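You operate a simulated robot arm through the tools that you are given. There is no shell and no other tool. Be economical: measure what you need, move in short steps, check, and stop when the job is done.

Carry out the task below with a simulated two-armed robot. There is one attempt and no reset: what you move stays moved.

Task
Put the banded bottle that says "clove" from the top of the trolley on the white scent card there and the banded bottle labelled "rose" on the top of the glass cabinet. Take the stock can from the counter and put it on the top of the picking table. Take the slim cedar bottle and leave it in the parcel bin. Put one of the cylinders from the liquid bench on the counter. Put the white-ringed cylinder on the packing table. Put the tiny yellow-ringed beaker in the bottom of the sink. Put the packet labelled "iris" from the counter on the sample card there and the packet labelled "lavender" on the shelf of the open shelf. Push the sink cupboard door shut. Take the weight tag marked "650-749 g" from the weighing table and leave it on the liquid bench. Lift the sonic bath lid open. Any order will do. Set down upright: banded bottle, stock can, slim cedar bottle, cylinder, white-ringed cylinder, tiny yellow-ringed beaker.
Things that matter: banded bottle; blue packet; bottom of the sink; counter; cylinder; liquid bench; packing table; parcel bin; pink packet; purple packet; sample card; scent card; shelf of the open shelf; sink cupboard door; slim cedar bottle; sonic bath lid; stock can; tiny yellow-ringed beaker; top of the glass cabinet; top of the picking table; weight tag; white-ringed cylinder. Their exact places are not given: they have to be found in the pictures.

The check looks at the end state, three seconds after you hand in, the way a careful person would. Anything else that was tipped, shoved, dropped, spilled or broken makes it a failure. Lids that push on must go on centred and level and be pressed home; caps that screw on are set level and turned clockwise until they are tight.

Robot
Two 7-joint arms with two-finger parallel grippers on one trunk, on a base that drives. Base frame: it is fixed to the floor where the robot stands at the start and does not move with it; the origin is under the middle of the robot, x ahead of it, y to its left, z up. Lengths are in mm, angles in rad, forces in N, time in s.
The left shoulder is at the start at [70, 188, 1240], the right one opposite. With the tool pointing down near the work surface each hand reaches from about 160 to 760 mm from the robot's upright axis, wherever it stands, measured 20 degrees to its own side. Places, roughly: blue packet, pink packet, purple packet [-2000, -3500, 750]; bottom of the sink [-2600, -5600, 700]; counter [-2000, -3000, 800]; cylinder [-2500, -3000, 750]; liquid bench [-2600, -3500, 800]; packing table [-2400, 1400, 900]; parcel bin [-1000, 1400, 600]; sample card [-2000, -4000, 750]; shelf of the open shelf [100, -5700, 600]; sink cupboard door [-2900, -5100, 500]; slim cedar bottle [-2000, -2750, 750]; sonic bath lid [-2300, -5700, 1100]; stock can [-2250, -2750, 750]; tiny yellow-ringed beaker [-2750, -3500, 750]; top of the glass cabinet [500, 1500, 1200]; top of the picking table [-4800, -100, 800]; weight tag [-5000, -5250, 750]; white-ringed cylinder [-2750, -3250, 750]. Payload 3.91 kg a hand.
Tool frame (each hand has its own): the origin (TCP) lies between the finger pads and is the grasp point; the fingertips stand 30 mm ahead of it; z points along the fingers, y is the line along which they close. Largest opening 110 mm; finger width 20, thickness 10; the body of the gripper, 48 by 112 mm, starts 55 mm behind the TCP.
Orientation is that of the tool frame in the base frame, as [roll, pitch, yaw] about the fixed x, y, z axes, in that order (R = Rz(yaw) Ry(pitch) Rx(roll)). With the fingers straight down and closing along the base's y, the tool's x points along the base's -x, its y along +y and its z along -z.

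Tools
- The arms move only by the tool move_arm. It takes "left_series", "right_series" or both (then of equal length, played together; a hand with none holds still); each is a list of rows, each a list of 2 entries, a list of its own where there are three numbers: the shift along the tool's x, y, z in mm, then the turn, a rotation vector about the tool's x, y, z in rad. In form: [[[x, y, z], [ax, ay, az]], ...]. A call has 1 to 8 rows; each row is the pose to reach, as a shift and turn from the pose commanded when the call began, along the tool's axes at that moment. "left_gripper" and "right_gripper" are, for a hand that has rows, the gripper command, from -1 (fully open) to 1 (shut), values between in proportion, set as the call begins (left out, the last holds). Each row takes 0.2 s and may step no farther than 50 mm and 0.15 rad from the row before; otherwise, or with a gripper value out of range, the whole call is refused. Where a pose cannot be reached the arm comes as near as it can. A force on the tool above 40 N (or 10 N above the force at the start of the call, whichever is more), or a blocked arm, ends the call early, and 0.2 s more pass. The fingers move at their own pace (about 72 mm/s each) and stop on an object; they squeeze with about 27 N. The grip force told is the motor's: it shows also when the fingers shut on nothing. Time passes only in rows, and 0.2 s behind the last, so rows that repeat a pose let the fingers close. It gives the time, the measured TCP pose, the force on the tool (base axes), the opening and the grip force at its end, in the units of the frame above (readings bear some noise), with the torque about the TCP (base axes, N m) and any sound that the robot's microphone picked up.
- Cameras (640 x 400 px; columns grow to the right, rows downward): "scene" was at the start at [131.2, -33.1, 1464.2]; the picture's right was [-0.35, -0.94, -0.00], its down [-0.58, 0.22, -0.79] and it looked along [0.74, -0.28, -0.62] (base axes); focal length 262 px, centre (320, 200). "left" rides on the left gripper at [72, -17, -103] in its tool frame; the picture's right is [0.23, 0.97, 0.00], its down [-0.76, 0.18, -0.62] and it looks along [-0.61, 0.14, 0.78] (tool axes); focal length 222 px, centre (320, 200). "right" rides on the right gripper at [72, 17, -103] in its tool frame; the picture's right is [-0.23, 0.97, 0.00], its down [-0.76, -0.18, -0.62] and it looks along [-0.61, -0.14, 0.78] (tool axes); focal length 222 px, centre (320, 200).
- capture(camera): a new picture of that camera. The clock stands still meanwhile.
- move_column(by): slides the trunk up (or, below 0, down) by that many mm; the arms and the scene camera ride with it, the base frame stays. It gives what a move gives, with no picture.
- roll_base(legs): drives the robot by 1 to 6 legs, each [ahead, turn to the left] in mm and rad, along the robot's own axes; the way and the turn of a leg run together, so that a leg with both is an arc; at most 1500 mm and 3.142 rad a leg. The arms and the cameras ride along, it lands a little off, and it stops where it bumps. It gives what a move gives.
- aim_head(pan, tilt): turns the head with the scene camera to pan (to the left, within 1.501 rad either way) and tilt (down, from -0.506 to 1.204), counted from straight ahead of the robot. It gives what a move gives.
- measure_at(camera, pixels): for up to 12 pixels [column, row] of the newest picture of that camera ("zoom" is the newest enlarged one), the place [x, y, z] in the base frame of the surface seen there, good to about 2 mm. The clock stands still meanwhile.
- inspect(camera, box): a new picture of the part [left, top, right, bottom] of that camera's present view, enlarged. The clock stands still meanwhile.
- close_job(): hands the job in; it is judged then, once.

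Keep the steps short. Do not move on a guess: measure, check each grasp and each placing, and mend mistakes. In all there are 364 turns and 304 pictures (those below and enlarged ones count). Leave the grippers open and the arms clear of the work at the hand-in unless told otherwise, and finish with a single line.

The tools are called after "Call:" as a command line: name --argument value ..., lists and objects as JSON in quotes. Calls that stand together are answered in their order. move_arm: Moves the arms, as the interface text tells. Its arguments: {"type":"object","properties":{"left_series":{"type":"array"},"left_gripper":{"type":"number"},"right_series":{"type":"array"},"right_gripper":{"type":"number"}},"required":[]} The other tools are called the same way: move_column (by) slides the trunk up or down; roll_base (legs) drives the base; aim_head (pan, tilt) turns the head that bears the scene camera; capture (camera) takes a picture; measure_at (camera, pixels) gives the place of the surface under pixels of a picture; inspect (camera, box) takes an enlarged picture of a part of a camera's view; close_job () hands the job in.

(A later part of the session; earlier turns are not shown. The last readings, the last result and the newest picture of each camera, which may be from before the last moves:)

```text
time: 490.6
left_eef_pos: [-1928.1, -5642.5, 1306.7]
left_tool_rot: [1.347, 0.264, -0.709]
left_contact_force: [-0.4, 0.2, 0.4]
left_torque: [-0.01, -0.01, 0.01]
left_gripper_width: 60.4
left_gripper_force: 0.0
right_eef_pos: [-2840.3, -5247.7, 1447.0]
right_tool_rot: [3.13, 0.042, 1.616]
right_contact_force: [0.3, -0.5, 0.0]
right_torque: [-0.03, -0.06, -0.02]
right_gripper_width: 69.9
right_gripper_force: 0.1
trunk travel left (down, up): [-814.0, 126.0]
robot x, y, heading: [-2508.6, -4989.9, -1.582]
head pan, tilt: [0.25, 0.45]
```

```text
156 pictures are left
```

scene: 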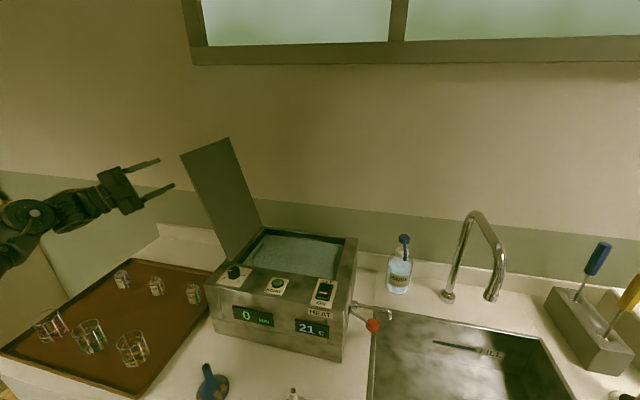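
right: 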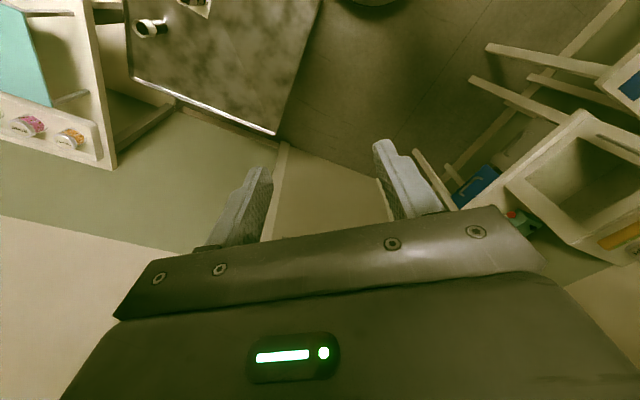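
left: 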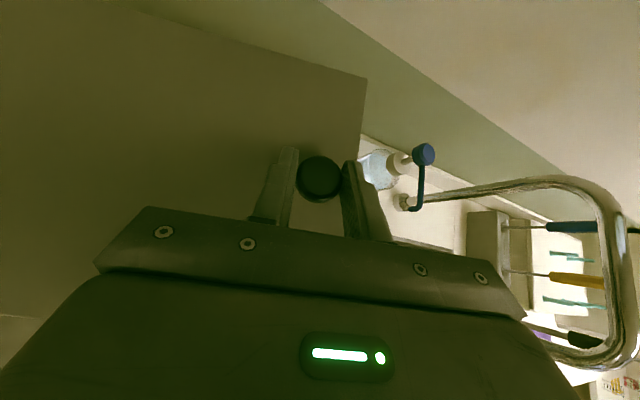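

The lid stays open. Back away and bring the left hand back to the normal downward pose in free space.

Call:
roll_base --legs '[[-420, 0]]'

Call:
move_arm --left_series '[[[-14.8, -19.1, 7.7], [0.0379, 0.1124, -0.079]], [[-29.5, -38.3, 15.4], [0.0758, 0.2248, -0.1579]], [[-44.3, -57.4, 23.2], [0.1137, 0.3372, -0.2369]], [[-59, -76.5, 30.9], [0.1516, 0.4496, -0.3159]], [[-73.8, -95.6, 38.6], [0.1895, 0.562, -0.3949]], [[-88.5, -114.8, 46.3], [0.2274, 0.6743, -0.4738]], [[-103.3, -133.9, 54.1], [0.2653, 0.7867, -0.5528]], [[-118, -153, 61.8], [0.3032, 0.8991, -0.6318]]]'

Call:
move_arm --left_series '[[[0, 0, 0], [0.0379, 0.1124, -0.079]], [[0, 0, 0], [0.0758, 0.2248, -0.1579]], [[0, 0, 0], [0.1137, 0.3372, -0.2369]], [[0, 0, 0], [0.1516, 0.4496, -0.3159]], [[0, 0, 0], [0.1895, 0.562, -0.3949]], [[0, 0, 0], [0.2274, 0.6743, -0.4738]], [[0, 0, 0], [0.2653, 0.7867, -0.5528]], [[0, 0, 0], [0.3032, 0.8991, -0.6318]]]'

Call:
capture --camera "scene"

```text
time: 493.2
left_eef_pos: [-1920.6, -5218.9, 1304.6]
left_tool_rot: [1.346, 0.265, -0.701]
left_contact_force: [0.1, 0.0, 0.0]
left_torque: [0.0, -0.02, -0.01]
left_gripper_width: 60.3
left_gripper_force: 0.0
right_eef_pos: [-2835.4, -4825.5, 1447.3]
right_tool_rot: [3.13, 0.04, 1.622]
right_contact_force: [-0.1, 0.2, 0.1]
right_torque: [-0.02, -0.02, -0.01]
right_gripper_width: 69.7
right_gripper_force: 0.0
trunk travel left (down, up): [-814.0, 126.0]
robot x, y, heading: [-2509.3, -4566.3, -1.579]
head pan, tilt: [0.25, 0.45]
```

```text
time: 495.0
left_eef_pos: [-2096.9, -5190.9, 1206.3]
left_tool_rot: [2.298, 0.707, 0.464]
left_contact_force: [-0.2, 0.1, 0.3]
left_torque: [0.0, 0.04, 0.01]
left_gripper_width: 60.5
left_gripper_force: 0.0
right_eef_pos: [-2836.5, -4826.7, 1446.8]
right_tool_rot: [3.128, 0.04, 1.621]
right_contact_force: [0.2, -0.2, -0.7]
right_torque: [0.03, 0.01, 0.01]
right_gripper_width: 69.9
right_gripper_force: 0.0
trunk travel left (down, up): [-814.0, 126.0]
robot x, y, heading: [-2504.7, -4563.7, -1.576]
head pan, tilt: [0.25, 0.45]
```

```text
time: 496.8
left_eef_pos: [-2097.5, -5192.6, 1205.3]
left_tool_rot: [3.101, 0.109, 1.497]
left_contact_force: [-0.4, -0.5, -0.6]
left_torque: [0.02, -0.02, 0.0]
left_gripper_width: 60.5
left_gripper_force: 0.0
right_eef_pos: [-2836.8, -4824.7, 1446.1]
right_tool_rot: [3.128, 0.039, 1.621]
right_contact_force: [-0.6, -0.3, 0.4]
right_torque: [-0.01, -0.02, 0.05]
right_gripper_width: 69.7
right_gripper_force: 0.1
trunk travel left (down, up): [-814.0, 126.0]
robot x, y, heading: [-2509.8, -4565.6, -1.575]
head pan, tilt: [0.25, 0.45]
```

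```text
155 pictures are left
```

scene: 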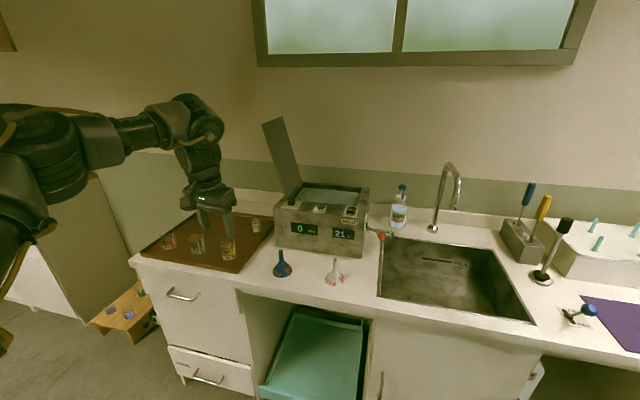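

Call:
move_arm --left_series '[[[0, 0, 0], [0.038, 0.1124, -0.079]], [[0, -45, 0], [0.038, 0.1124, -0.079]], [[0, -90, 0], [0.038, 0.1124, -0.079]], [[0, -135, 20], [0.038, 0.1124, -0.079]], [[0, -180, 40], [0.038, 0.1124, -0.079]]]' --left_gripper -0.3

Call:
measure_at --camera "scene" --pixels '[[440, 280], [400, 285], [480, 290], [440, 250], [385, 295], [525, 318], [460, 310], [430, 262]]'

Call:
inspect --camera "scene" --box '[360, 220, 550, 335]'

```text
time: 498.0
left_eef_pos: [-2275.2, -5185.1, 1158.2]
left_tool_rot: [3.141, 0.0, 1.577]
left_contact_force: [-0.1, -0.2, 0.2]
left_torque: [-0.01, -0.01, 0.02]
left_gripper_width: 71.5
left_gripper_force: 0.1
right_eef_pos: [-2837.0, -4825.8, 1445.1]
right_tool_rot: [3.128, 0.04, 1.622]
right_contact_force: [0.6, -0.2, -0.7]
right_torque: [0.03, -0.01, 0.0]
right_gripper_width: 69.9
right_gripper_force: 0.0
trunk travel left (down, up): [-814.0, 126.0]
robot x, y, heading: [-2508.6, -4563.8, -1.571]
head pan, tilt: [0.25, 0.45]
```

```text
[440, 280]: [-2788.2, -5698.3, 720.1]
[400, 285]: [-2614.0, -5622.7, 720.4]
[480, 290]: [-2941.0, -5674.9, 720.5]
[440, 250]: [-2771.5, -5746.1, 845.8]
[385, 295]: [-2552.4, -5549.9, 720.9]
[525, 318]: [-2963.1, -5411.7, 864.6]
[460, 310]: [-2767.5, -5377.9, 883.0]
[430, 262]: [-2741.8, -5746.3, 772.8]
```

```text
3.37 times, centred on (455, 278) of scene
```

zoom: 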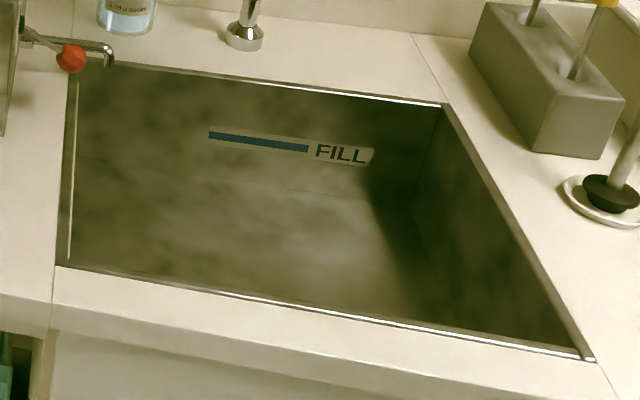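

Sink bottom is z≈720, opening about x -2545..-2965, y -5415..-5746. Now drive west to the weighing table.

Call:
roll_base --legs '[[0, -1.571], [1450, 0]]'

Call:
aim_head --pan 0.3 --tilt 0.45

Call:
capture --camera "scene"

```text
time: 509.0
left_eef_pos: [-4581.1, -4780.1, 1157.3]
left_tool_rot: [-3.14, 0.001, -0.002]
left_contact_force: [0.6, 0.9, 0.5]
left_torque: [0.01, 0.02, -0.03]
left_gripper_width: 71.7
left_gripper_force: 0.0
right_eef_pos: [-4215.9, -4222.2, 1446.2]
right_tool_rot: [3.128, 0.042, 0.041]
right_contact_force: [0.2, 0.0, 0.0]
right_torque: [0.01, -0.02, 0.02]
right_gripper_width: 70.0
right_gripper_force: 0.0
trunk travel left (down, up): [-814.0, 126.0]
robot x, y, heading: [-3958.3, -4549.6, 3.127]
head pan, tilt: [0.25, 0.45]
```

```text
time: 509.6
left_eef_pos: [-4581.0, -4780.6, 1156.8]
left_tool_rot: [-3.138, 0.002, -0.003]
left_contact_force: [0.1, -0.7, 0.7]
left_torque: [-0.01, -0.02, 0.01]
left_gripper_width: 71.5
left_gripper_force: 0.0
right_eef_pos: [-4216.0, -4223.1, 1447.2]
right_tool_rot: [3.13, 0.041, 0.043]
right_contact_force: [-0.1, -0.6, 0.5]
right_torque: [-0.01, -0.02, 0.03]
right_gripper_width: 69.9
right_gripper_force: 0.2
trunk travel left (down, up): [-814.0, 126.0]
robot x, y, heading: [-3961.2, -4552.9, 3.128]
head pan, tilt: [0.3, 0.45]
```

```text
153 pictures are left
```

scene: 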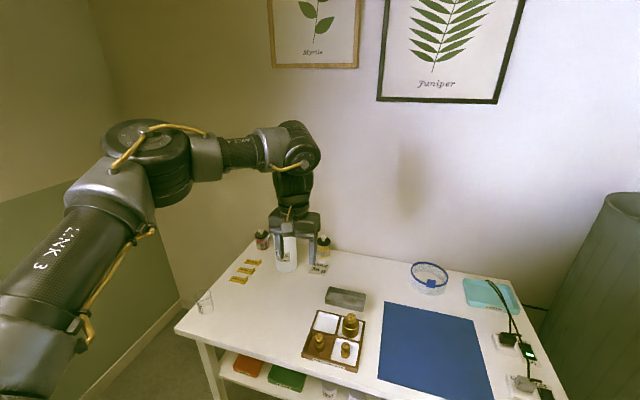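

Call:
inspect --camera "scene" --box '[180, 220, 400, 375]'

Call:
inspect --camera "scene" --box '[215, 245, 275, 295]'

Call:
measure_at --camera "scene" --pixels '[[253, 263], [245, 271], [239, 279], [205, 300], [200, 320], [285, 262], [320, 268], [180, 330], [270, 300]]'

```text
2.58 times, centred on (290, 298) of scene
```

zoom: 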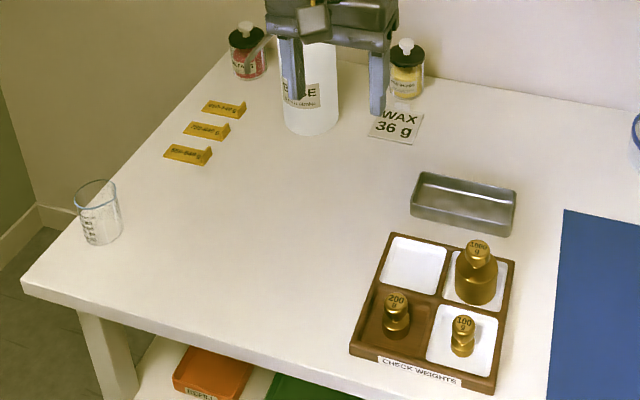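

```text
8.00 times, centred on (245, 270) of scene
```

zoom: 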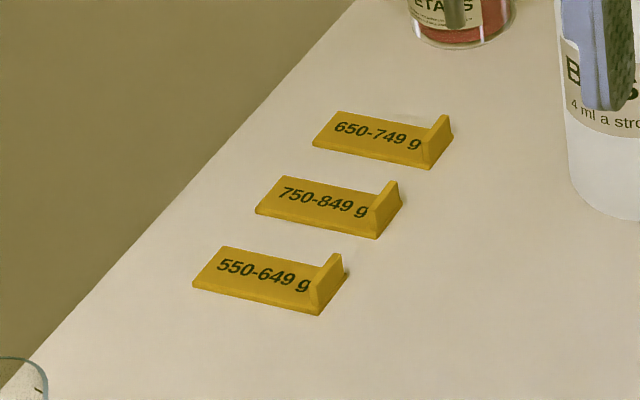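

```text
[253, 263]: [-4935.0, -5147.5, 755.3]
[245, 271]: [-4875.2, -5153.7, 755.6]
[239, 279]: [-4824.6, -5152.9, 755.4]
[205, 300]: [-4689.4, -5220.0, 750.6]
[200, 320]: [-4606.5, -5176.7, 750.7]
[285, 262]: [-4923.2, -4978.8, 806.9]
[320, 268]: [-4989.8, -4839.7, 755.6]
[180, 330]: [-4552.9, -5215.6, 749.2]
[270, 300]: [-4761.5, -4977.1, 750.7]
```

The wanted tag is at (-4935,-5147), a thin plate with an upright lip. Drive to about (-4240,-4935) facing the table.

Call:
roll_base --legs '[[0, 0.952], [470, 0], [0, -0.94]]'

Call:
capture --camera "left"

Call:
aim_head --pan 0.3 --tilt 0.75

Call:
capture --camera "scene"

```text
time: 517.3
left_eef_pos: [-4855.4, -5163.6, 1157.9]
left_tool_rot: [-3.139, 0.001, 0.005]
left_contact_force: [-0.5, -0.1, 1.2]
left_torque: [0.0, 0.02, 0.02]
left_gripper_width: 71.6
left_gripper_force: 0.1
right_eef_pos: [-4496.2, -4602.8, 1447.9]
right_tool_rot: [3.13, 0.042, 0.05]
right_contact_force: [-0.4, 0.4, -0.5]
right_torque: [0.01, -0.02, 0.02]
right_gripper_width: 70.0
right_gripper_force: 0.1
trunk travel left (down, up): [-814.0, 126.0]
robot x, y, heading: [-4234.3, -4932.3, 3.135]
head pan, tilt: [0.3, 0.45]
```

```text
150 pictures are left
```

left: 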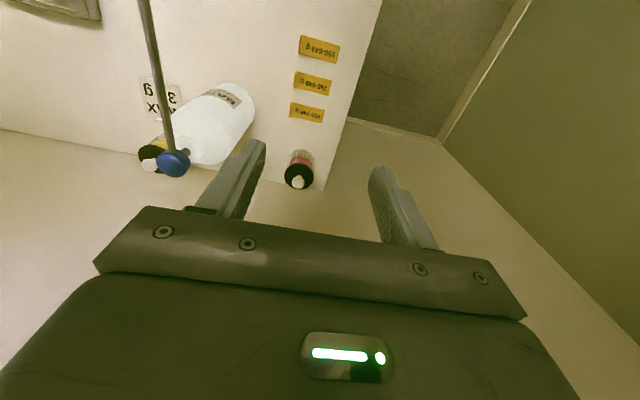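

```text
time: 518.1
left_eef_pos: [-4855.7, -5162.3, 1157.3]
left_tool_rot: [-3.14, 0.002, 0.003]
left_contact_force: [0.0, -0.6, 0.9]
left_torque: [-0.01, 0.03, -0.02]
left_gripper_width: 71.7
left_gripper_force: 0.0
right_eef_pos: [-4496.3, -4602.3, 1446.8]
right_tool_rot: [3.131, 0.042, 0.049]
right_contact_force: [-0.1, -0.7, 0.5]
right_torque: [-0.01, 0.01, -0.01]
right_gripper_width: 69.8
right_gripper_force: 0.0
trunk travel left (down, up): [-814.0, 126.0]
robot x, y, heading: [-4235.7, -4933.4, 3.134]
head pan, tilt: [0.3, 0.75]
```

```text
149 pictures are left
```

scene: 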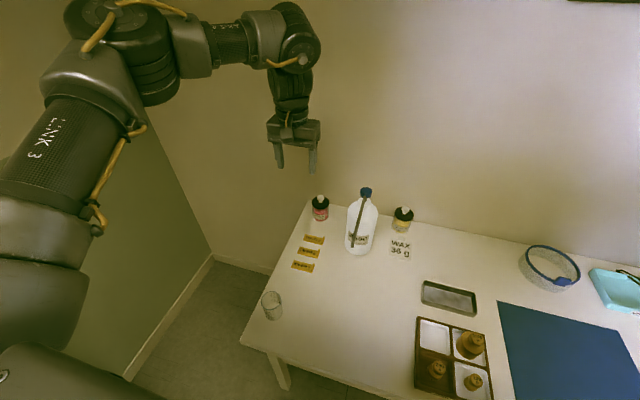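

Call:
inspect --camera "left" --box '[270, 30, 350, 130]'

Call:
measure_at --camera "zoom" --pixels '[[265, 302], [262, 318], [258, 330], [340, 335], [350, 350], [300, 320], [335, 325], [268, 325]]'

```text
4.00 times, centred on (310, 80) of left
```

zoom: 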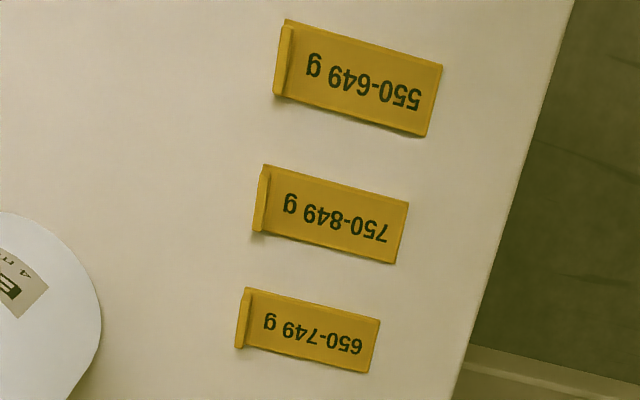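

```text
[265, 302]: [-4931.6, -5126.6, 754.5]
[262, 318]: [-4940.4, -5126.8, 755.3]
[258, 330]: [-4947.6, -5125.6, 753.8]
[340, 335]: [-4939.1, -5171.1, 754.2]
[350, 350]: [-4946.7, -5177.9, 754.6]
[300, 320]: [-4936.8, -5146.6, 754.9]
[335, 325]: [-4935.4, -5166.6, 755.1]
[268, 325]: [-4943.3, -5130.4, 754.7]
```

Call:
measure_at --camera "zoom" --pixels '[[245, 295], [243, 305], [242, 315], [241, 325], [240, 335], [239, 343], [247, 318], [237, 318], [232, 318]]'

```text
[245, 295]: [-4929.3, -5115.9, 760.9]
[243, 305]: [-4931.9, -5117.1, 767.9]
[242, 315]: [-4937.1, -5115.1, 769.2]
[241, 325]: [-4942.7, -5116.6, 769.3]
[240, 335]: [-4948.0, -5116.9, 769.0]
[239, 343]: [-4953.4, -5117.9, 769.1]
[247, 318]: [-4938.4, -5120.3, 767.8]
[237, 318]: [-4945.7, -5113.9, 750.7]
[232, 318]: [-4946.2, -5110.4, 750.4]
```

Call:
measure_at --camera "left" --pixels '[[172, 163], [160, 100], [148, 30], [215, 110], [300, 175]]'

Call:
inspect --camera "scene" --box '[280, 170, 430, 290]'

```text
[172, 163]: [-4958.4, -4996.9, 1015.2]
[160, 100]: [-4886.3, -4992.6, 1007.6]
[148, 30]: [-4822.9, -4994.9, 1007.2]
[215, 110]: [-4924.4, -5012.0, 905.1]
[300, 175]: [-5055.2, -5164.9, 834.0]
```

```text
3.33 times, centred on (355, 230) of scene
```

zoom: 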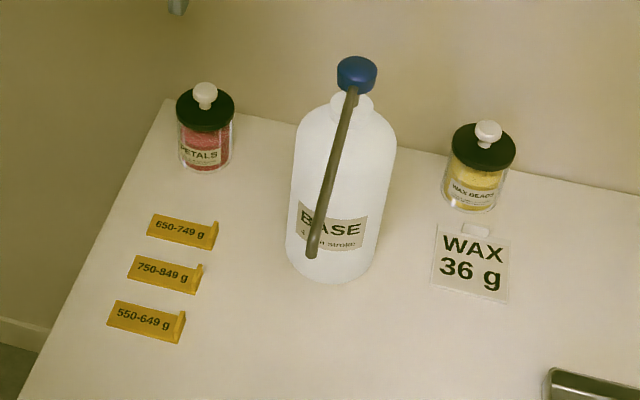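

Lip centre is (-4941,-5117.5), top z 769. Move over it (opening 40 mm) and lower in stages, watching the pump bottle at the right.

Call:
move_arm --left_series '[[[-30, -15, 0], [0, 0, 0]], [[-60, -30, 0], [0, 0, 0]], [[-85.5, -45.5, 0], [0, 0, 0]], [[-85.5, -45.5, 0], [0, 0, 0]]]' --left_gripper 0.27

Call:
move_column --by -230

Call:
capture --camera "scene"

Call:
capture --camera "left"

```text
time: 519.1
left_eef_pos: [-4933.6, -5114.8, 1157.6]
left_tool_rot: [-3.137, 0.002, 0.004]
left_contact_force: [0.5, 1.1, -0.2]
left_torque: [0.02, 0.02, 0.04]
left_gripper_width: 40.2
left_gripper_force: 0.0
left hand out of reach, approached as far as the arm can: row 3, 4
right_eef_pos: [-4494.9, -4604.9, 1448.2]
right_tool_rot: [3.13, 0.043, 0.049]
right_contact_force: [-0.5, -0.3, -0.2]
right_torque: [0.02, -0.01, 0.03]
right_gripper_width: 70.2
right_gripper_force: 0.1
trunk travel left (down, up): [-814.0, 126.0]
robot x, y, heading: [-4236.1, -4932.4, 3.137]
head pan, tilt: [0.3, 0.75]
```

```text
time: 521.5
left_eef_pos: [-4935.6, -5111.8, 926.9]
left_tool_rot: [-3.141, 0.002, 0.004]
left_contact_force: [-0.3, 0.7, 0.4]
left_torque: [0.01, -0.03, -0.01]
left_gripper_width: 40.0
left_gripper_force: 0.0
right_eef_pos: [-4496.8, -4602.6, 1216.2]
right_tool_rot: [3.129, 0.042, 0.049]
right_contact_force: [-0.3, 1.0, -0.4]
right_torque: [0.0, 0.02, 0.0]
right_gripper_width: 69.9
right_gripper_force: 0.2
trunk travel left (down, up): [-584.0, 356.0]
robot x, y, heading: [-4235.5, -4932.8, 3.133]
head pan, tilt: [0.3, 0.75]
```

```text
146 pictures are left
```

scene: 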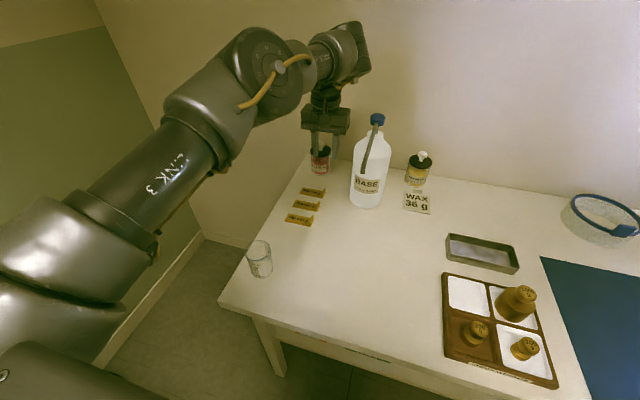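

```text
145 pictures are left
```

left: 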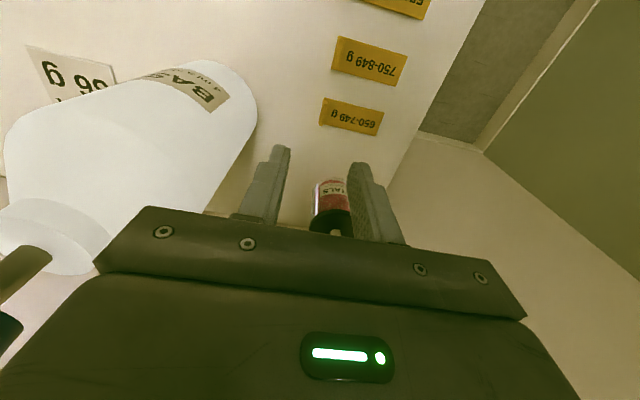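

6 mm short; drive ahead 12 mm and trim sideways, then lower to TCP ~830 and look again.

Call:
roll_base --legs '[[14, 0]]'

Call:
move_arm --left_series '[[[5, 4, 0], [0, 0, 0]], [[5, 4, 0], [0, 0, 0]]]'

Call:
move_column --by -100

Call:
capture --camera "left"

Call:
inspect --camera "scene" --box '[260, 20, 440, 200]'

```text
time: 522.3
left_eef_pos: [-4947.2, -5112.9, 927.4]
left_tool_rot: [-3.141, 0.003, 0.005]
left_contact_force: [0.3, 0.6, -0.1]
left_torque: [-0.01, 0.05, -0.02]
left_gripper_width: 40.3
left_gripper_force: 0.0
right_eef_pos: [-4506.1, -4602.1, 1217.3]
right_tool_rot: [3.129, 0.045, 0.049]
right_contact_force: [0.4, -0.3, -0.4]
right_torque: [0.01, 0.02, 0.0]
right_gripper_width: 70.0
right_gripper_force: 0.1
trunk travel left (down, up): [-584.0, 356.0]
robot x, y, heading: [-4252.7, -4930.5, 3.131]
head pan, tilt: [0.3, 0.75]
```

```text
time: 522.9
left_eef_pos: [-4944.0, -5116.0, 926.2]
left_tool_rot: [-3.14, 0.001, 0.005]
left_contact_force: [0.0, -0.1, 0.6]
left_torque: [-0.01, -0.03, 0.02]
left_gripper_width: 40.2
left_gripper_force: 0.2
right_eef_pos: [-4509.0, -4602.3, 1217.0]
right_tool_rot: [3.131, 0.042, 0.047]
right_contact_force: [-0.1, 0.2, 0.0]
right_torque: [0.01, 0.03, -0.03]
right_gripper_width: 69.9
right_gripper_force: 0.1
trunk travel left (down, up): [-584.0, 356.0]
robot x, y, heading: [-4250.4, -4932.0, 3.136]
head pan, tilt: [0.3, 0.75]
```

```text
time: 524.2
left_eef_pos: [-4944.3, -5117.9, 827.3]
left_tool_rot: [-3.138, 0.001, 0.004]
left_contact_force: [-0.3, 0.6, -0.3]
left_torque: [-0.02, 0.02, 0.01]
left_gripper_width: 40.5
left_gripper_force: 0.2
right_eef_pos: [-4509.9, -4601.8, 1116.2]
right_tool_rot: [3.13, 0.042, 0.049]
right_contact_force: [0.4, 0.3, 0.2]
right_torque: [0.01, -0.01, -0.03]
right_gripper_width: 69.9
right_gripper_force: 0.0
trunk travel left (down, up): [-484.0, 456.0]
robot x, y, heading: [-4248.9, -4932.5, 3.133]
head pan, tilt: [0.3, 0.75]
```

```text
144 pictures are left
```

left: 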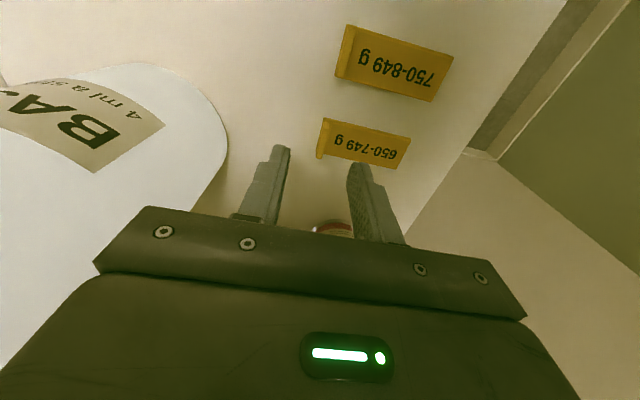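

```text
2.22 times, centred on (350, 110) of scene
```

zoom: 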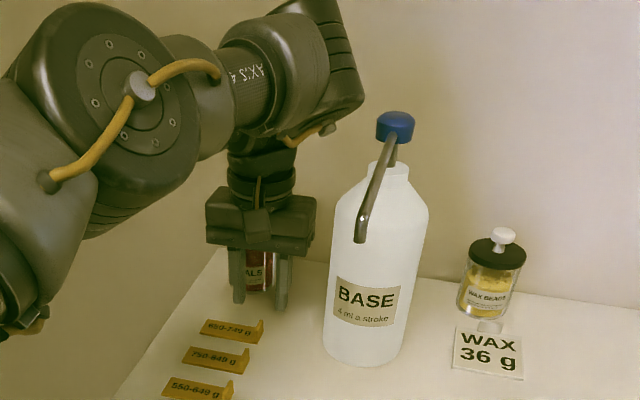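

Check the wrist housing's distance to the pump head.

Call:
measure_at --camera "zoom" --pixels '[[352, 100], [350, 60], [330, 125], [395, 125], [310, 225], [270, 170], [365, 200], [320, 100]]'

```text
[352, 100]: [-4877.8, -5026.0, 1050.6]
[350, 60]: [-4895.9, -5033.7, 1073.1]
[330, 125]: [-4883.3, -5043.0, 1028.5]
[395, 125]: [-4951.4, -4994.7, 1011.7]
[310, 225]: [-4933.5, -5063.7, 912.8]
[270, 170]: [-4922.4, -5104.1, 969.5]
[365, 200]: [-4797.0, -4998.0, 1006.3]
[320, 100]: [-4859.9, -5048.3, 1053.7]
```

~10-20 mm lateral clearance, motion is purely vertical. Lower 40 mm.

Call:
move_column --by -38

Call:
capture --camera "left"

Call:
inspect --camera "scene" --box '[260, 20, 440, 200]'

```text
time: 525.0
left_eef_pos: [-4944.1, -5116.1, 788.2]
left_tool_rot: [-3.138, 0.002, 0.004]
left_contact_force: [1.1, 0.5, -0.1]
left_torque: [0.0, -0.01, 0.0]
left_gripper_width: 40.4
left_gripper_force: 0.1
right_eef_pos: [-4510.7, -4602.3, 1079.5]
right_tool_rot: [3.13, 0.041, 0.049]
right_contact_force: [1.0, 0.3, 0.5]
right_torque: [0.01, -0.02, 0.02]
right_gripper_width: 69.7
right_gripper_force: 0.1
trunk travel left (down, up): [-446.0, 494.0]
robot x, y, heading: [-4252.8, -4929.5, 3.13]
head pan, tilt: [0.3, 0.75]
```

```text
142 pictures are left
```

left: 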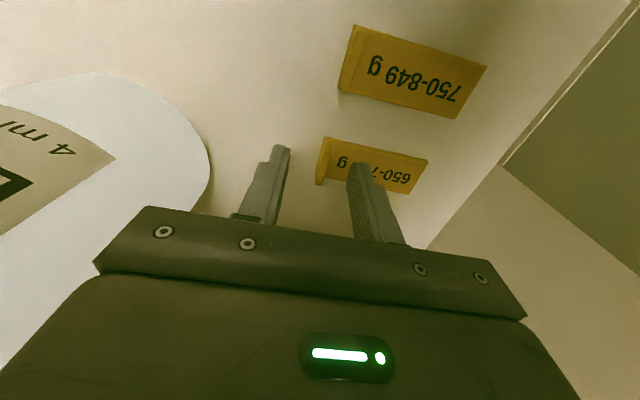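

```text
2.22 times, centred on (350, 110) of scene
```

zoom: 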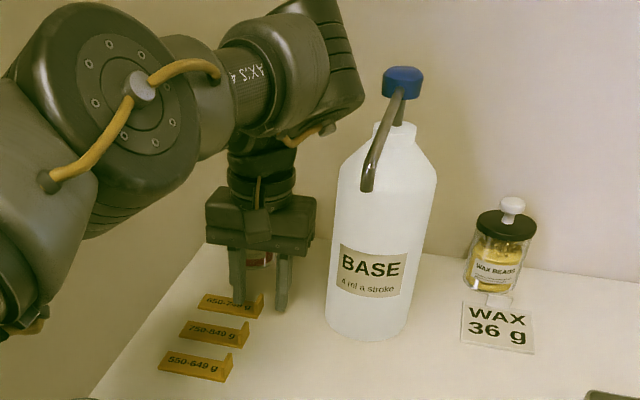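

The lip is between the fingertips. Close.

Call:
move_arm --left_series '[[[0, 1, 1], [0, 0, 0]], [[0, 1, 1], [0, 0, 0]], [[0, 1, 1], [0, 0, 0]], [[0, 1, 1], [0, 0, 0]]]' --left_gripper 1

Call:
move_column --by 60

Call:
capture --camera "left"

```text
time: 526.0
left_eef_pos: [-4944.6, -5117.6, 788.9]
left_tool_rot: [-3.139, 0.002, 0.005]
left_contact_force: [0.4, 0.7, 0.6]
left_torque: [-0.03, -0.01, -0.01]
left_gripper_width: 3.1
left_gripper_force: 27.0
right_eef_pos: [-4509.3, -4601.8, 1079.2]
right_tool_rot: [3.13, 0.042, 0.049]
right_contact_force: [-0.5, -0.7, 0.3]
right_torque: [0.01, 0.01, 0.02]
right_gripper_width: 69.7
right_gripper_force: 0.1
trunk travel left (down, up): [-446.0, 494.0]
robot x, y, heading: [-4253.6, -4929.6, 3.138]
head pan, tilt: [0.3, 0.75]
```

```text
time: 527.0
left_eef_pos: [-4943.9, -5116.8, 847.5]
left_tool_rot: [-3.141, 0.001, 0.006]
left_contact_force: [-0.6, -0.1, -0.2]
left_torque: [-0.03, 0.0, 0.03]
left_gripper_width: 3.2
left_gripper_force: 26.8
right_eef_pos: [-4509.7, -4601.5, 1139.5]
right_tool_rot: [3.13, 0.041, 0.049]
right_contact_force: [0.3, 0.0, 0.6]
right_torque: [0.01, -0.03, -0.04]
right_gripper_width: 69.9
right_gripper_force: 0.1
trunk travel left (down, up): [-506.0, 434.0]
robot x, y, heading: [-4253.2, -4931.3, 3.132]
head pan, tilt: [0.3, 0.75]
```

```text
140 pictures are left
```

left: 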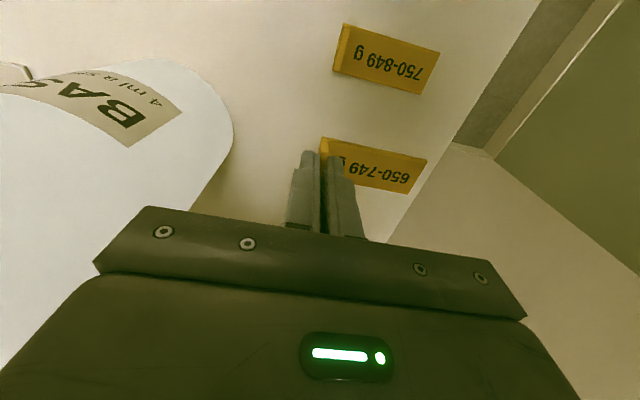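

Tag is held. Raise, back away eastward, then drive to the west side of the liquid bench.

Call:
move_column --by 300

Call:
roll_base --legs '[[-700, 0], [0, -1.757], [1330, 0], [0, -1.375]]'

Call:
aim_head --pan 0.0 --tilt 0.6

Call:
capture --camera "scene"

```text
time: 530.0
left_eef_pos: [-4944.9, -5117.0, 1147.0]
left_tool_rot: [-3.138, 0.003, 0.005]
left_contact_force: [-0.8, -1.4, -0.7]
left_torque: [-0.01, -0.02, -0.02]
left_gripper_width: 3.4
left_gripper_force: 27.1
right_eef_pos: [-4509.9, -4603.1, 1439.2]
right_tool_rot: [3.129, 0.041, 0.049]
right_contact_force: [-1.1, -0.3, -0.3]
right_torque: [0.0, 0.0, 0.0]
right_gripper_width: 69.8
right_gripper_force: 0.1
trunk travel left (down, up): [-806.0, 134.0]
robot x, y, heading: [-4251.1, -4933.2, 3.136]
head pan, tilt: [0.3, 0.75]
```

```text
time: 547.7
left_eef_pos: [-2634.7, -3416.7, 1147.4]
left_tool_rot: [-3.138, 0.001, -3.102]
left_contact_force: [0.4, -0.9, -0.5]
left_torque: [0.03, 0.03, 0.01]
left_gripper_width: 3.3
left_gripper_force: 27.4
right_eef_pos: [-3050.7, -3945.2, 1438.6]
right_tool_rot: [3.13, 0.041, -3.058]
right_contact_force: [0.2, 0.2, -0.3]
right_torque: [0.02, 0.0, 0.01]
right_gripper_width: 70.0
right_gripper_force: 0.1
trunk travel left (down, up): [-806.0, 134.0]
robot x, y, heading: [-3323.2, -3624.2, 0.024]
head pan, tilt: [0.3, 0.75]
```

```text
time: 548.5
left_eef_pos: [-2634.9, -3417.8, 1148.1]
left_tool_rot: [-3.138, 0.001, -3.102]
left_contact_force: [0.3, 0.0, -0.2]
left_torque: [0.0, -0.04, -0.01]
left_gripper_width: 3.4
left_gripper_force: 26.8
right_eef_pos: [-3051.8, -3946.8, 1438.8]
right_tool_rot: [3.129, 0.041, -3.057]
right_contact_force: [-1.0, -0.1, 0.3]
right_torque: [0.01, 0.03, 0.03]
right_gripper_width: 69.9
right_gripper_force: 0.1
trunk travel left (down, up): [-806.0, 134.0]
robot x, y, heading: [-3319.9, -3627.9, 0.028]
head pan, tilt: [0.0, 0.6]
```

```text
139 pictures are left
```

scene: 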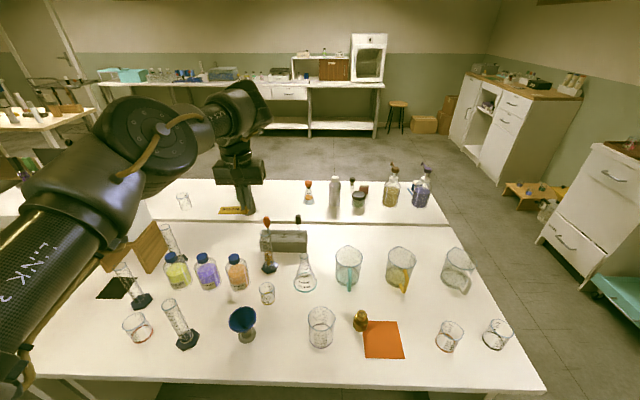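

Call:
inspect --camera "scene" --box '[80, 210, 340, 375]'

Call:
inspect --camera "scene" --box '[300, 230, 540, 380]'

Call:
measure_at --camera "scene" --pixels '[[138, 340], [185, 345], [140, 305], [266, 292], [320, 340], [450, 345], [495, 345], [243, 335], [300, 380], [220, 350], [270, 350], [235, 315]]'

```text
2.42 times, centred on (210, 292) of scene
```

zoom: 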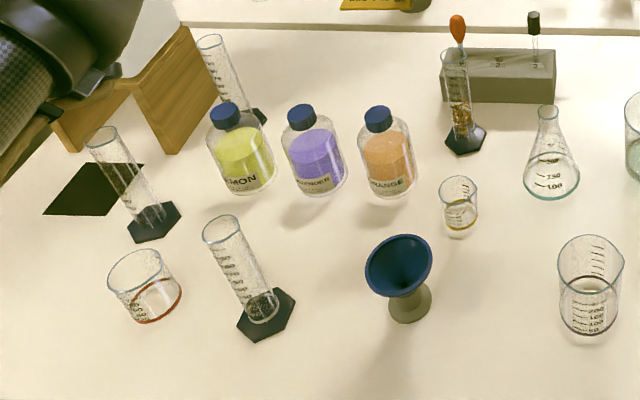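

```text
2.67 times, centred on (420, 305) of scene
```

zoom: 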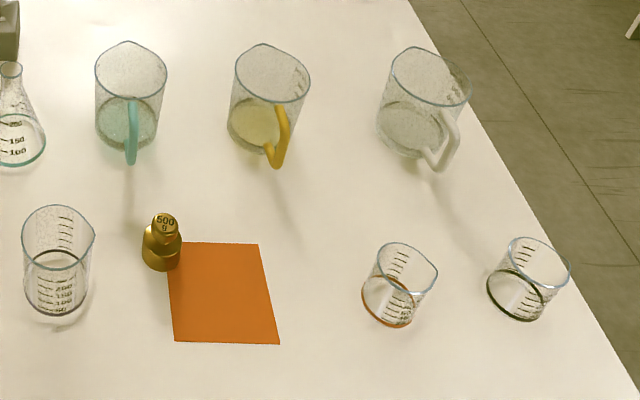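

```text
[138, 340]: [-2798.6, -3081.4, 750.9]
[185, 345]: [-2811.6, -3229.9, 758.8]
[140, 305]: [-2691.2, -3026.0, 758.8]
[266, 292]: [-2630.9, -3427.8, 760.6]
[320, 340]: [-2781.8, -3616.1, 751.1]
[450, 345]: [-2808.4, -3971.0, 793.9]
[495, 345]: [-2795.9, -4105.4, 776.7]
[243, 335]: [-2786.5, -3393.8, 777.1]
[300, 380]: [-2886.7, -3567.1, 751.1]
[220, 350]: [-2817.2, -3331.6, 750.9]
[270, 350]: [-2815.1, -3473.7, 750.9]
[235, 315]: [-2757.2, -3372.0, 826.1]
```

Call:
inspect --camera "scene" --box '[150, 285, 220, 355]'

Call:
inspect --camera "scene" --box '[100, 250, 170, 320]'

Call:
inspect --camera "scene" --box '[240, 210, 310, 305]'

Call:
inspect --camera "scene" --box '[150, 210, 210, 270]'

```text
5.71 times, centred on (185, 320) of scene
```

zoom: 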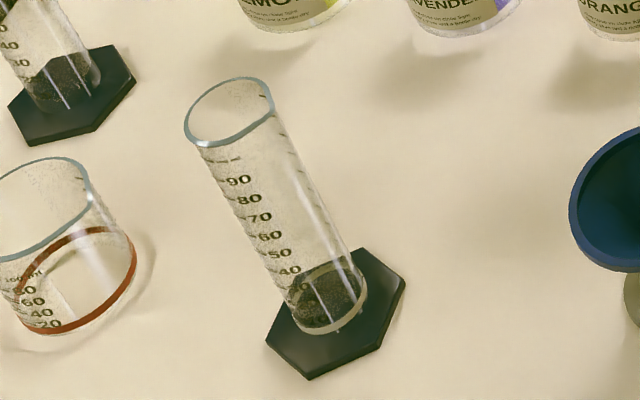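

```text
5.71 times, centred on (135, 285) of scene
```

zoom: 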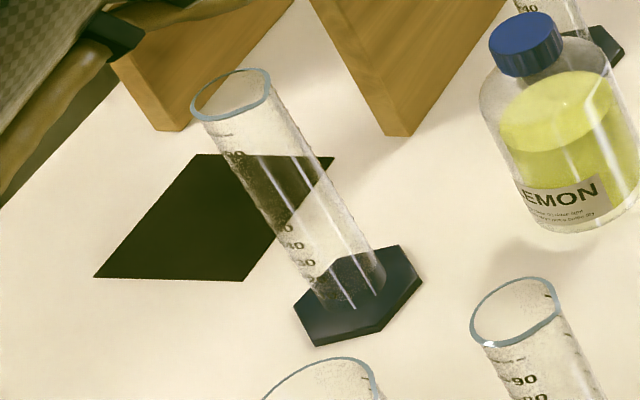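

```text
4.21 times, centred on (275, 258) of scene
```

zoom: 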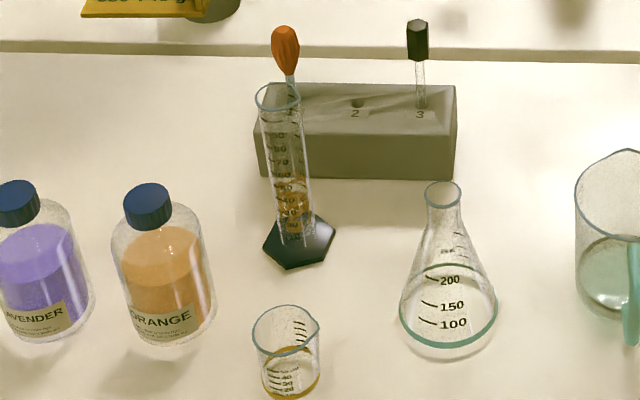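

```text
6.67 times, centred on (180, 240) of scene
```

zoom: 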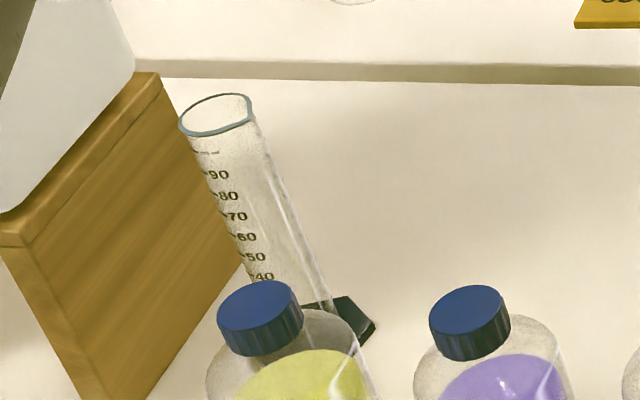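

The white-ringed cylinder is at (-2811,-3230), a plain one at (-2691,-3026), the tiny yellow-ringed beaker at (-2631,-3428). I'll put the tag on free bench at about (-2858,-3518): back up and turn slightly right.

Call:
roll_base --legs '[[-245, 0], [0, -0.135]]'

Call:
capture --camera "left"

Call:
capture --camera "scene"

```text
time: 550.9
left_eef_pos: [-2852.6, -3515.0, 1146.8]
left_tool_rot: [-3.137, 0.0, 3.047]
left_contact_force: [-0.7, 0.1, -0.7]
left_torque: [-0.01, 0.02, 0.02]
left_gripper_width: 3.3
left_gripper_force: 26.8
right_eef_pos: [-3336.8, -3984.3, 1438.7]
right_tool_rot: [3.133, 0.042, 3.09]
right_contact_force: [0.3, -0.2, -0.4]
right_torque: [-0.02, 0.05, 0.02]
right_gripper_width: 70.0
right_gripper_force: 0.0
trunk travel left (down, up): [-806.0, 134.0]
robot x, y, heading: [-3567.9, -3637.4, -0.102]
head pan, tilt: [0.0, 0.6]
```

```text
132 pictures are left
```

left: 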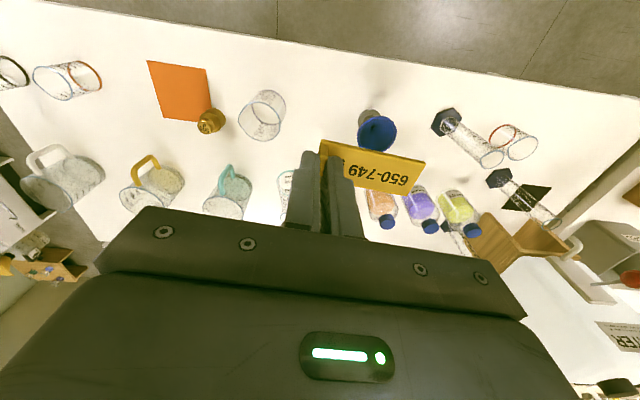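

```text
131 pictures are left
```

scene: 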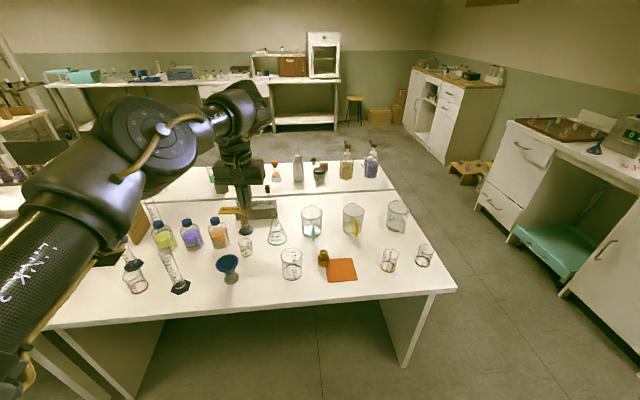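

Call:
measure_at --camera "scene" --pixels '[[260, 300], [260, 308], [290, 262], [228, 262], [262, 285]]'

Call:
move_column --by -320

Call:
capture --camera "left"

Call:
capture --camera "scene"

```text
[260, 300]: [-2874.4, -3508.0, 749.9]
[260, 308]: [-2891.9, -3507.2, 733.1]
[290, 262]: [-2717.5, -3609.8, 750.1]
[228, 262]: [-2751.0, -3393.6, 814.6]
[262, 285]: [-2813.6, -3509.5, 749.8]
```

```text
time: 554.1
left_eef_pos: [-2855.8, -3516.0, 827.3]
left_tool_rot: [-3.139, 0.001, 3.048]
left_contact_force: [-1.2, 0.1, -0.5]
left_torque: [-0.01, -0.01, -0.02]
left_gripper_width: 2.9
left_gripper_force: 27.2
right_eef_pos: [-3339.6, -3986.1, 1118.9]
right_tool_rot: [3.131, 0.042, 3.092]
right_contact_force: [0.5, -0.1, -0.6]
right_torque: [-0.04, -0.01, 0.02]
right_gripper_width: 69.9
right_gripper_force: 0.1
trunk travel left (down, up): [-486.0, 454.0]
robot x, y, heading: [-3561.0, -3635.3, -0.114]
head pan, tilt: [0.0, 0.6]
```

```text
130 pictures are left
```

left: 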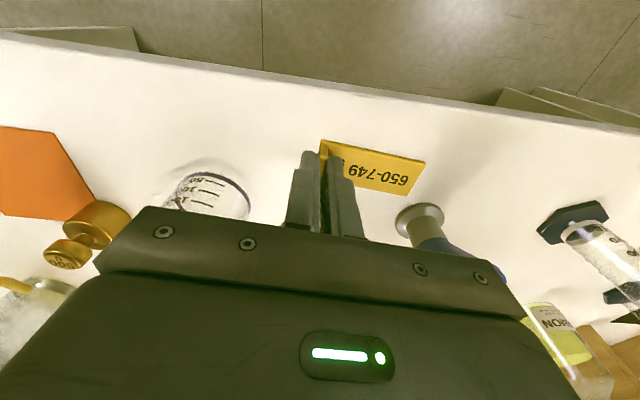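

```text
129 pictures are left
```

scene: 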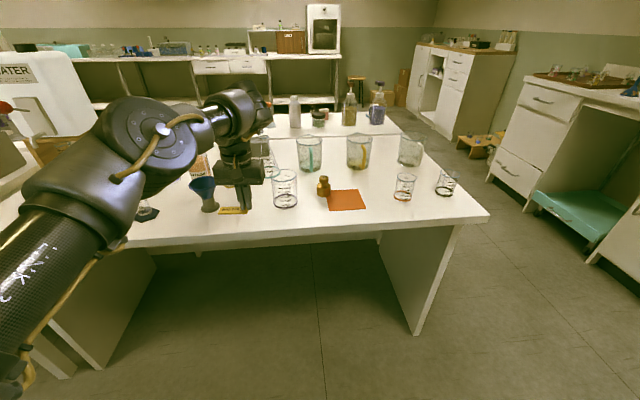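

Shift 8 mm toward the edge for beaker clearance, then lower to just touching and release.

Call:
move_arm --left_series '[[[8, 0, 0], [0, 0, 0]], [[8, 0, 0], [0, 0, 0]]]'

Call:
move_column --by -36

Call:
move_column --by -2

```text
time: 554.7
left_eef_pos: [-2863.1, -3515.8, 827.0]
left_tool_rot: [-3.14, 0.001, 3.047]
left_contact_force: [0.5, 0.3, 0.6]
left_torque: [0.0, 0.01, -0.02]
left_gripper_width: 3.7
left_gripper_force: 27.0
right_eef_pos: [-3338.0, -3985.4, 1118.6]
right_tool_rot: [3.129, 0.043, 3.091]
right_contact_force: [0.0, 0.3, -0.9]
right_torque: [0.0, -0.05, 0.01]
right_gripper_width: 70.2
right_gripper_force: 0.1
trunk travel left (down, up): [-486.0, 454.0]
robot x, y, heading: [-3567.0, -3631.6, -0.11]
head pan, tilt: [0.0, 0.6]
```

```text
time: 555.5
left_eef_pos: [-2864.7, -3516.4, 791.2]
left_tool_rot: [-3.139, 0.002, 3.047]
left_contact_force: [0.1, -0.4, -0.3]
left_torque: [-0.03, 0.04, 0.01]
left_gripper_width: 3.2
left_gripper_force: 27.4
right_eef_pos: [-3338.5, -3986.4, 1083.5]
right_tool_rot: [3.128, 0.041, 3.091]
right_contact_force: [0.9, -0.2, 0.7]
right_torque: [0.01, 0.0, -0.02]
right_gripper_width: 70.1
right_gripper_force: 0.0
trunk travel left (down, up): [-450.0, 490.0]
robot x, y, heading: [-3564.3, -3634.8, -0.107]
head pan, tilt: [0.0, 0.6]
```

```text
time: 556.0
left_eef_pos: [-2863.7, -3517.4, 789.9]
left_tool_rot: [3.141, 0.001, 3.047]
left_contact_force: [-0.1, 0.0, 1.0]
left_torque: [0.01, 0.01, 0.02]
left_gripper_width: 3.4
left_gripper_force: 27.6
right_eef_pos: [-3338.8, -3987.8, 1082.8]
right_tool_rot: [3.13, 0.043, 3.091]
right_contact_force: [0.0, -0.5, -0.5]
right_torque: [-0.02, 0.01, 0.0]
right_gripper_width: 69.6
right_gripper_force: 0.0
trunk travel left (down, up): [-448.0, 492.0]
robot x, y, heading: [-3561.1, -3630.7, -0.105]
head pan, tilt: [0.0, 0.6]
```

Touching lightly. Open to ~25 mm and rise.

Call:
move_arm --left_series '[[[0, 0, 0], [0, 0, 0]], [[0, 0, 0], [0, 0, 0]]]' --left_gripper 0.55

Call:
move_column --by 300

Call:
capture --camera "left"

```text
time: 556.6
left_eef_pos: [-2863.0, -3516.4, 789.5]
left_tool_rot: [-3.139, 0.001, 3.048]
left_contact_force: [0.3, 0.5, 0.4]
left_torque: [-0.05, 0.01, 0.04]
left_gripper_width: 24.8
left_gripper_force: 0.0
right_eef_pos: [-3338.1, -3986.7, 1082.0]
right_tool_rot: [3.128, 0.042, 3.091]
right_contact_force: [0.9, 0.3, 0.2]
right_torque: [0.02, -0.04, 0.0]
right_gripper_width: 69.8
right_gripper_force: 0.0
trunk travel left (down, up): [-448.0, 492.0]
robot x, y, heading: [-3562.5, -3633.5, -0.107]
head pan, tilt: [0.0, 0.6]
```

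```text
time: 559.6
left_eef_pos: [-2864.0, -3516.7, 1088.3]
left_tool_rot: [-3.139, 0.0, 3.049]
left_contact_force: [0.0, -0.1, -0.3]
left_torque: [-0.01, -0.02, -0.02]
left_gripper_width: 24.9
left_gripper_force: 0.0
right_eef_pos: [-3338.7, -3986.2, 1382.0]
right_tool_rot: [3.13, 0.04, 3.09]
right_contact_force: [0.2, -0.9, -0.3]
right_torque: [0.04, 0.0, 0.04]
right_gripper_width: 69.8
right_gripper_force: 0.1
trunk travel left (down, up): [-748.0, 192.0]
robot x, y, heading: [-3564.3, -3632.4, -0.105]
head pan, tilt: [0.0, 0.6]
```

```text
128 pictures are left
```

left: 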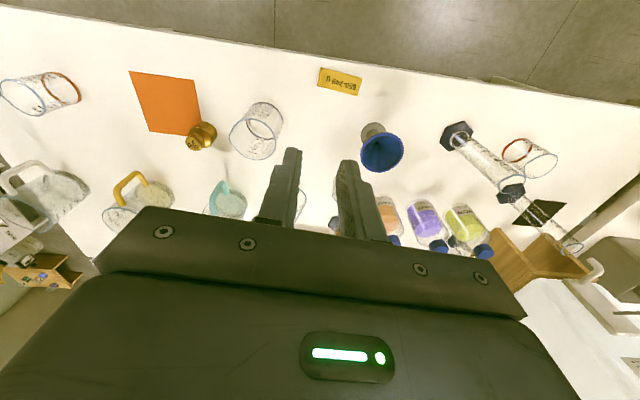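

Tag is on the bench. Next the tiny beaker: turn back and drive forward 258 so the hand is over it.

Call:
roll_base --legs '[[0, 0.115], [250, 0]]'

Call:
capture --camera "left"

Call:
capture --camera "scene"

```text
time: 562.0
left_eef_pos: [-2630.3, -3433.8, 1090.1]
left_tool_rot: [-3.139, 0.004, -3.121]
left_contact_force: [-1.2, -0.1, -0.7]
left_torque: [-0.03, 0.01, 0.03]
left_gripper_width: 24.6
left_gripper_force: 0.1
right_eef_pos: [-3047.3, -3955.2, 1381.3]
right_tool_rot: [3.132, 0.045, -3.077]
right_contact_force: [-0.4, 0.4, -0.2]
right_torque: [0.03, -0.03, -0.02]
right_gripper_width: 69.8
right_gripper_force: 0.1
trunk travel left (down, up): [-748.0, 192.0]
robot x, y, heading: [-3310.7, -3629.5, 0.006]
head pan, tilt: [0.0, 0.6]
```

```text
127 pictures are left
```

left: 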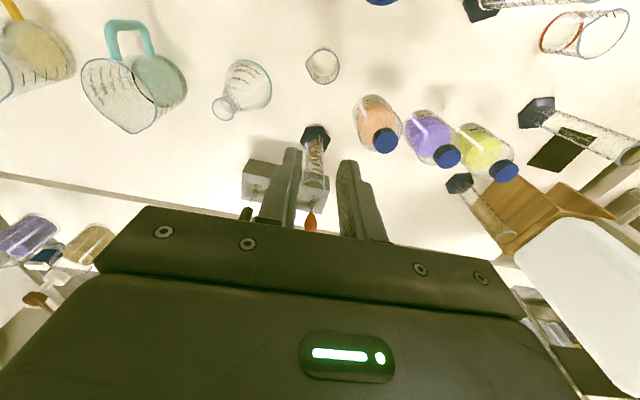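

```text
126 pictures are left
```

scene: 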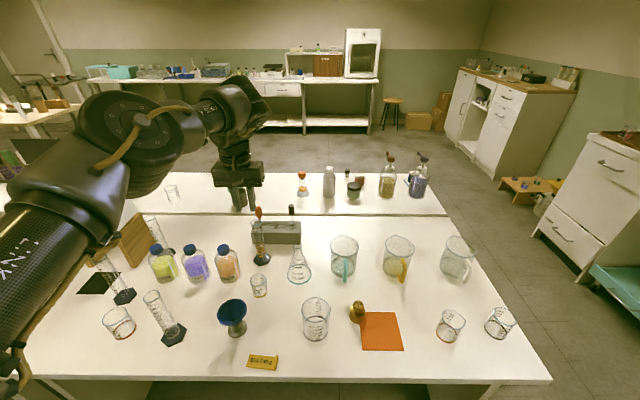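

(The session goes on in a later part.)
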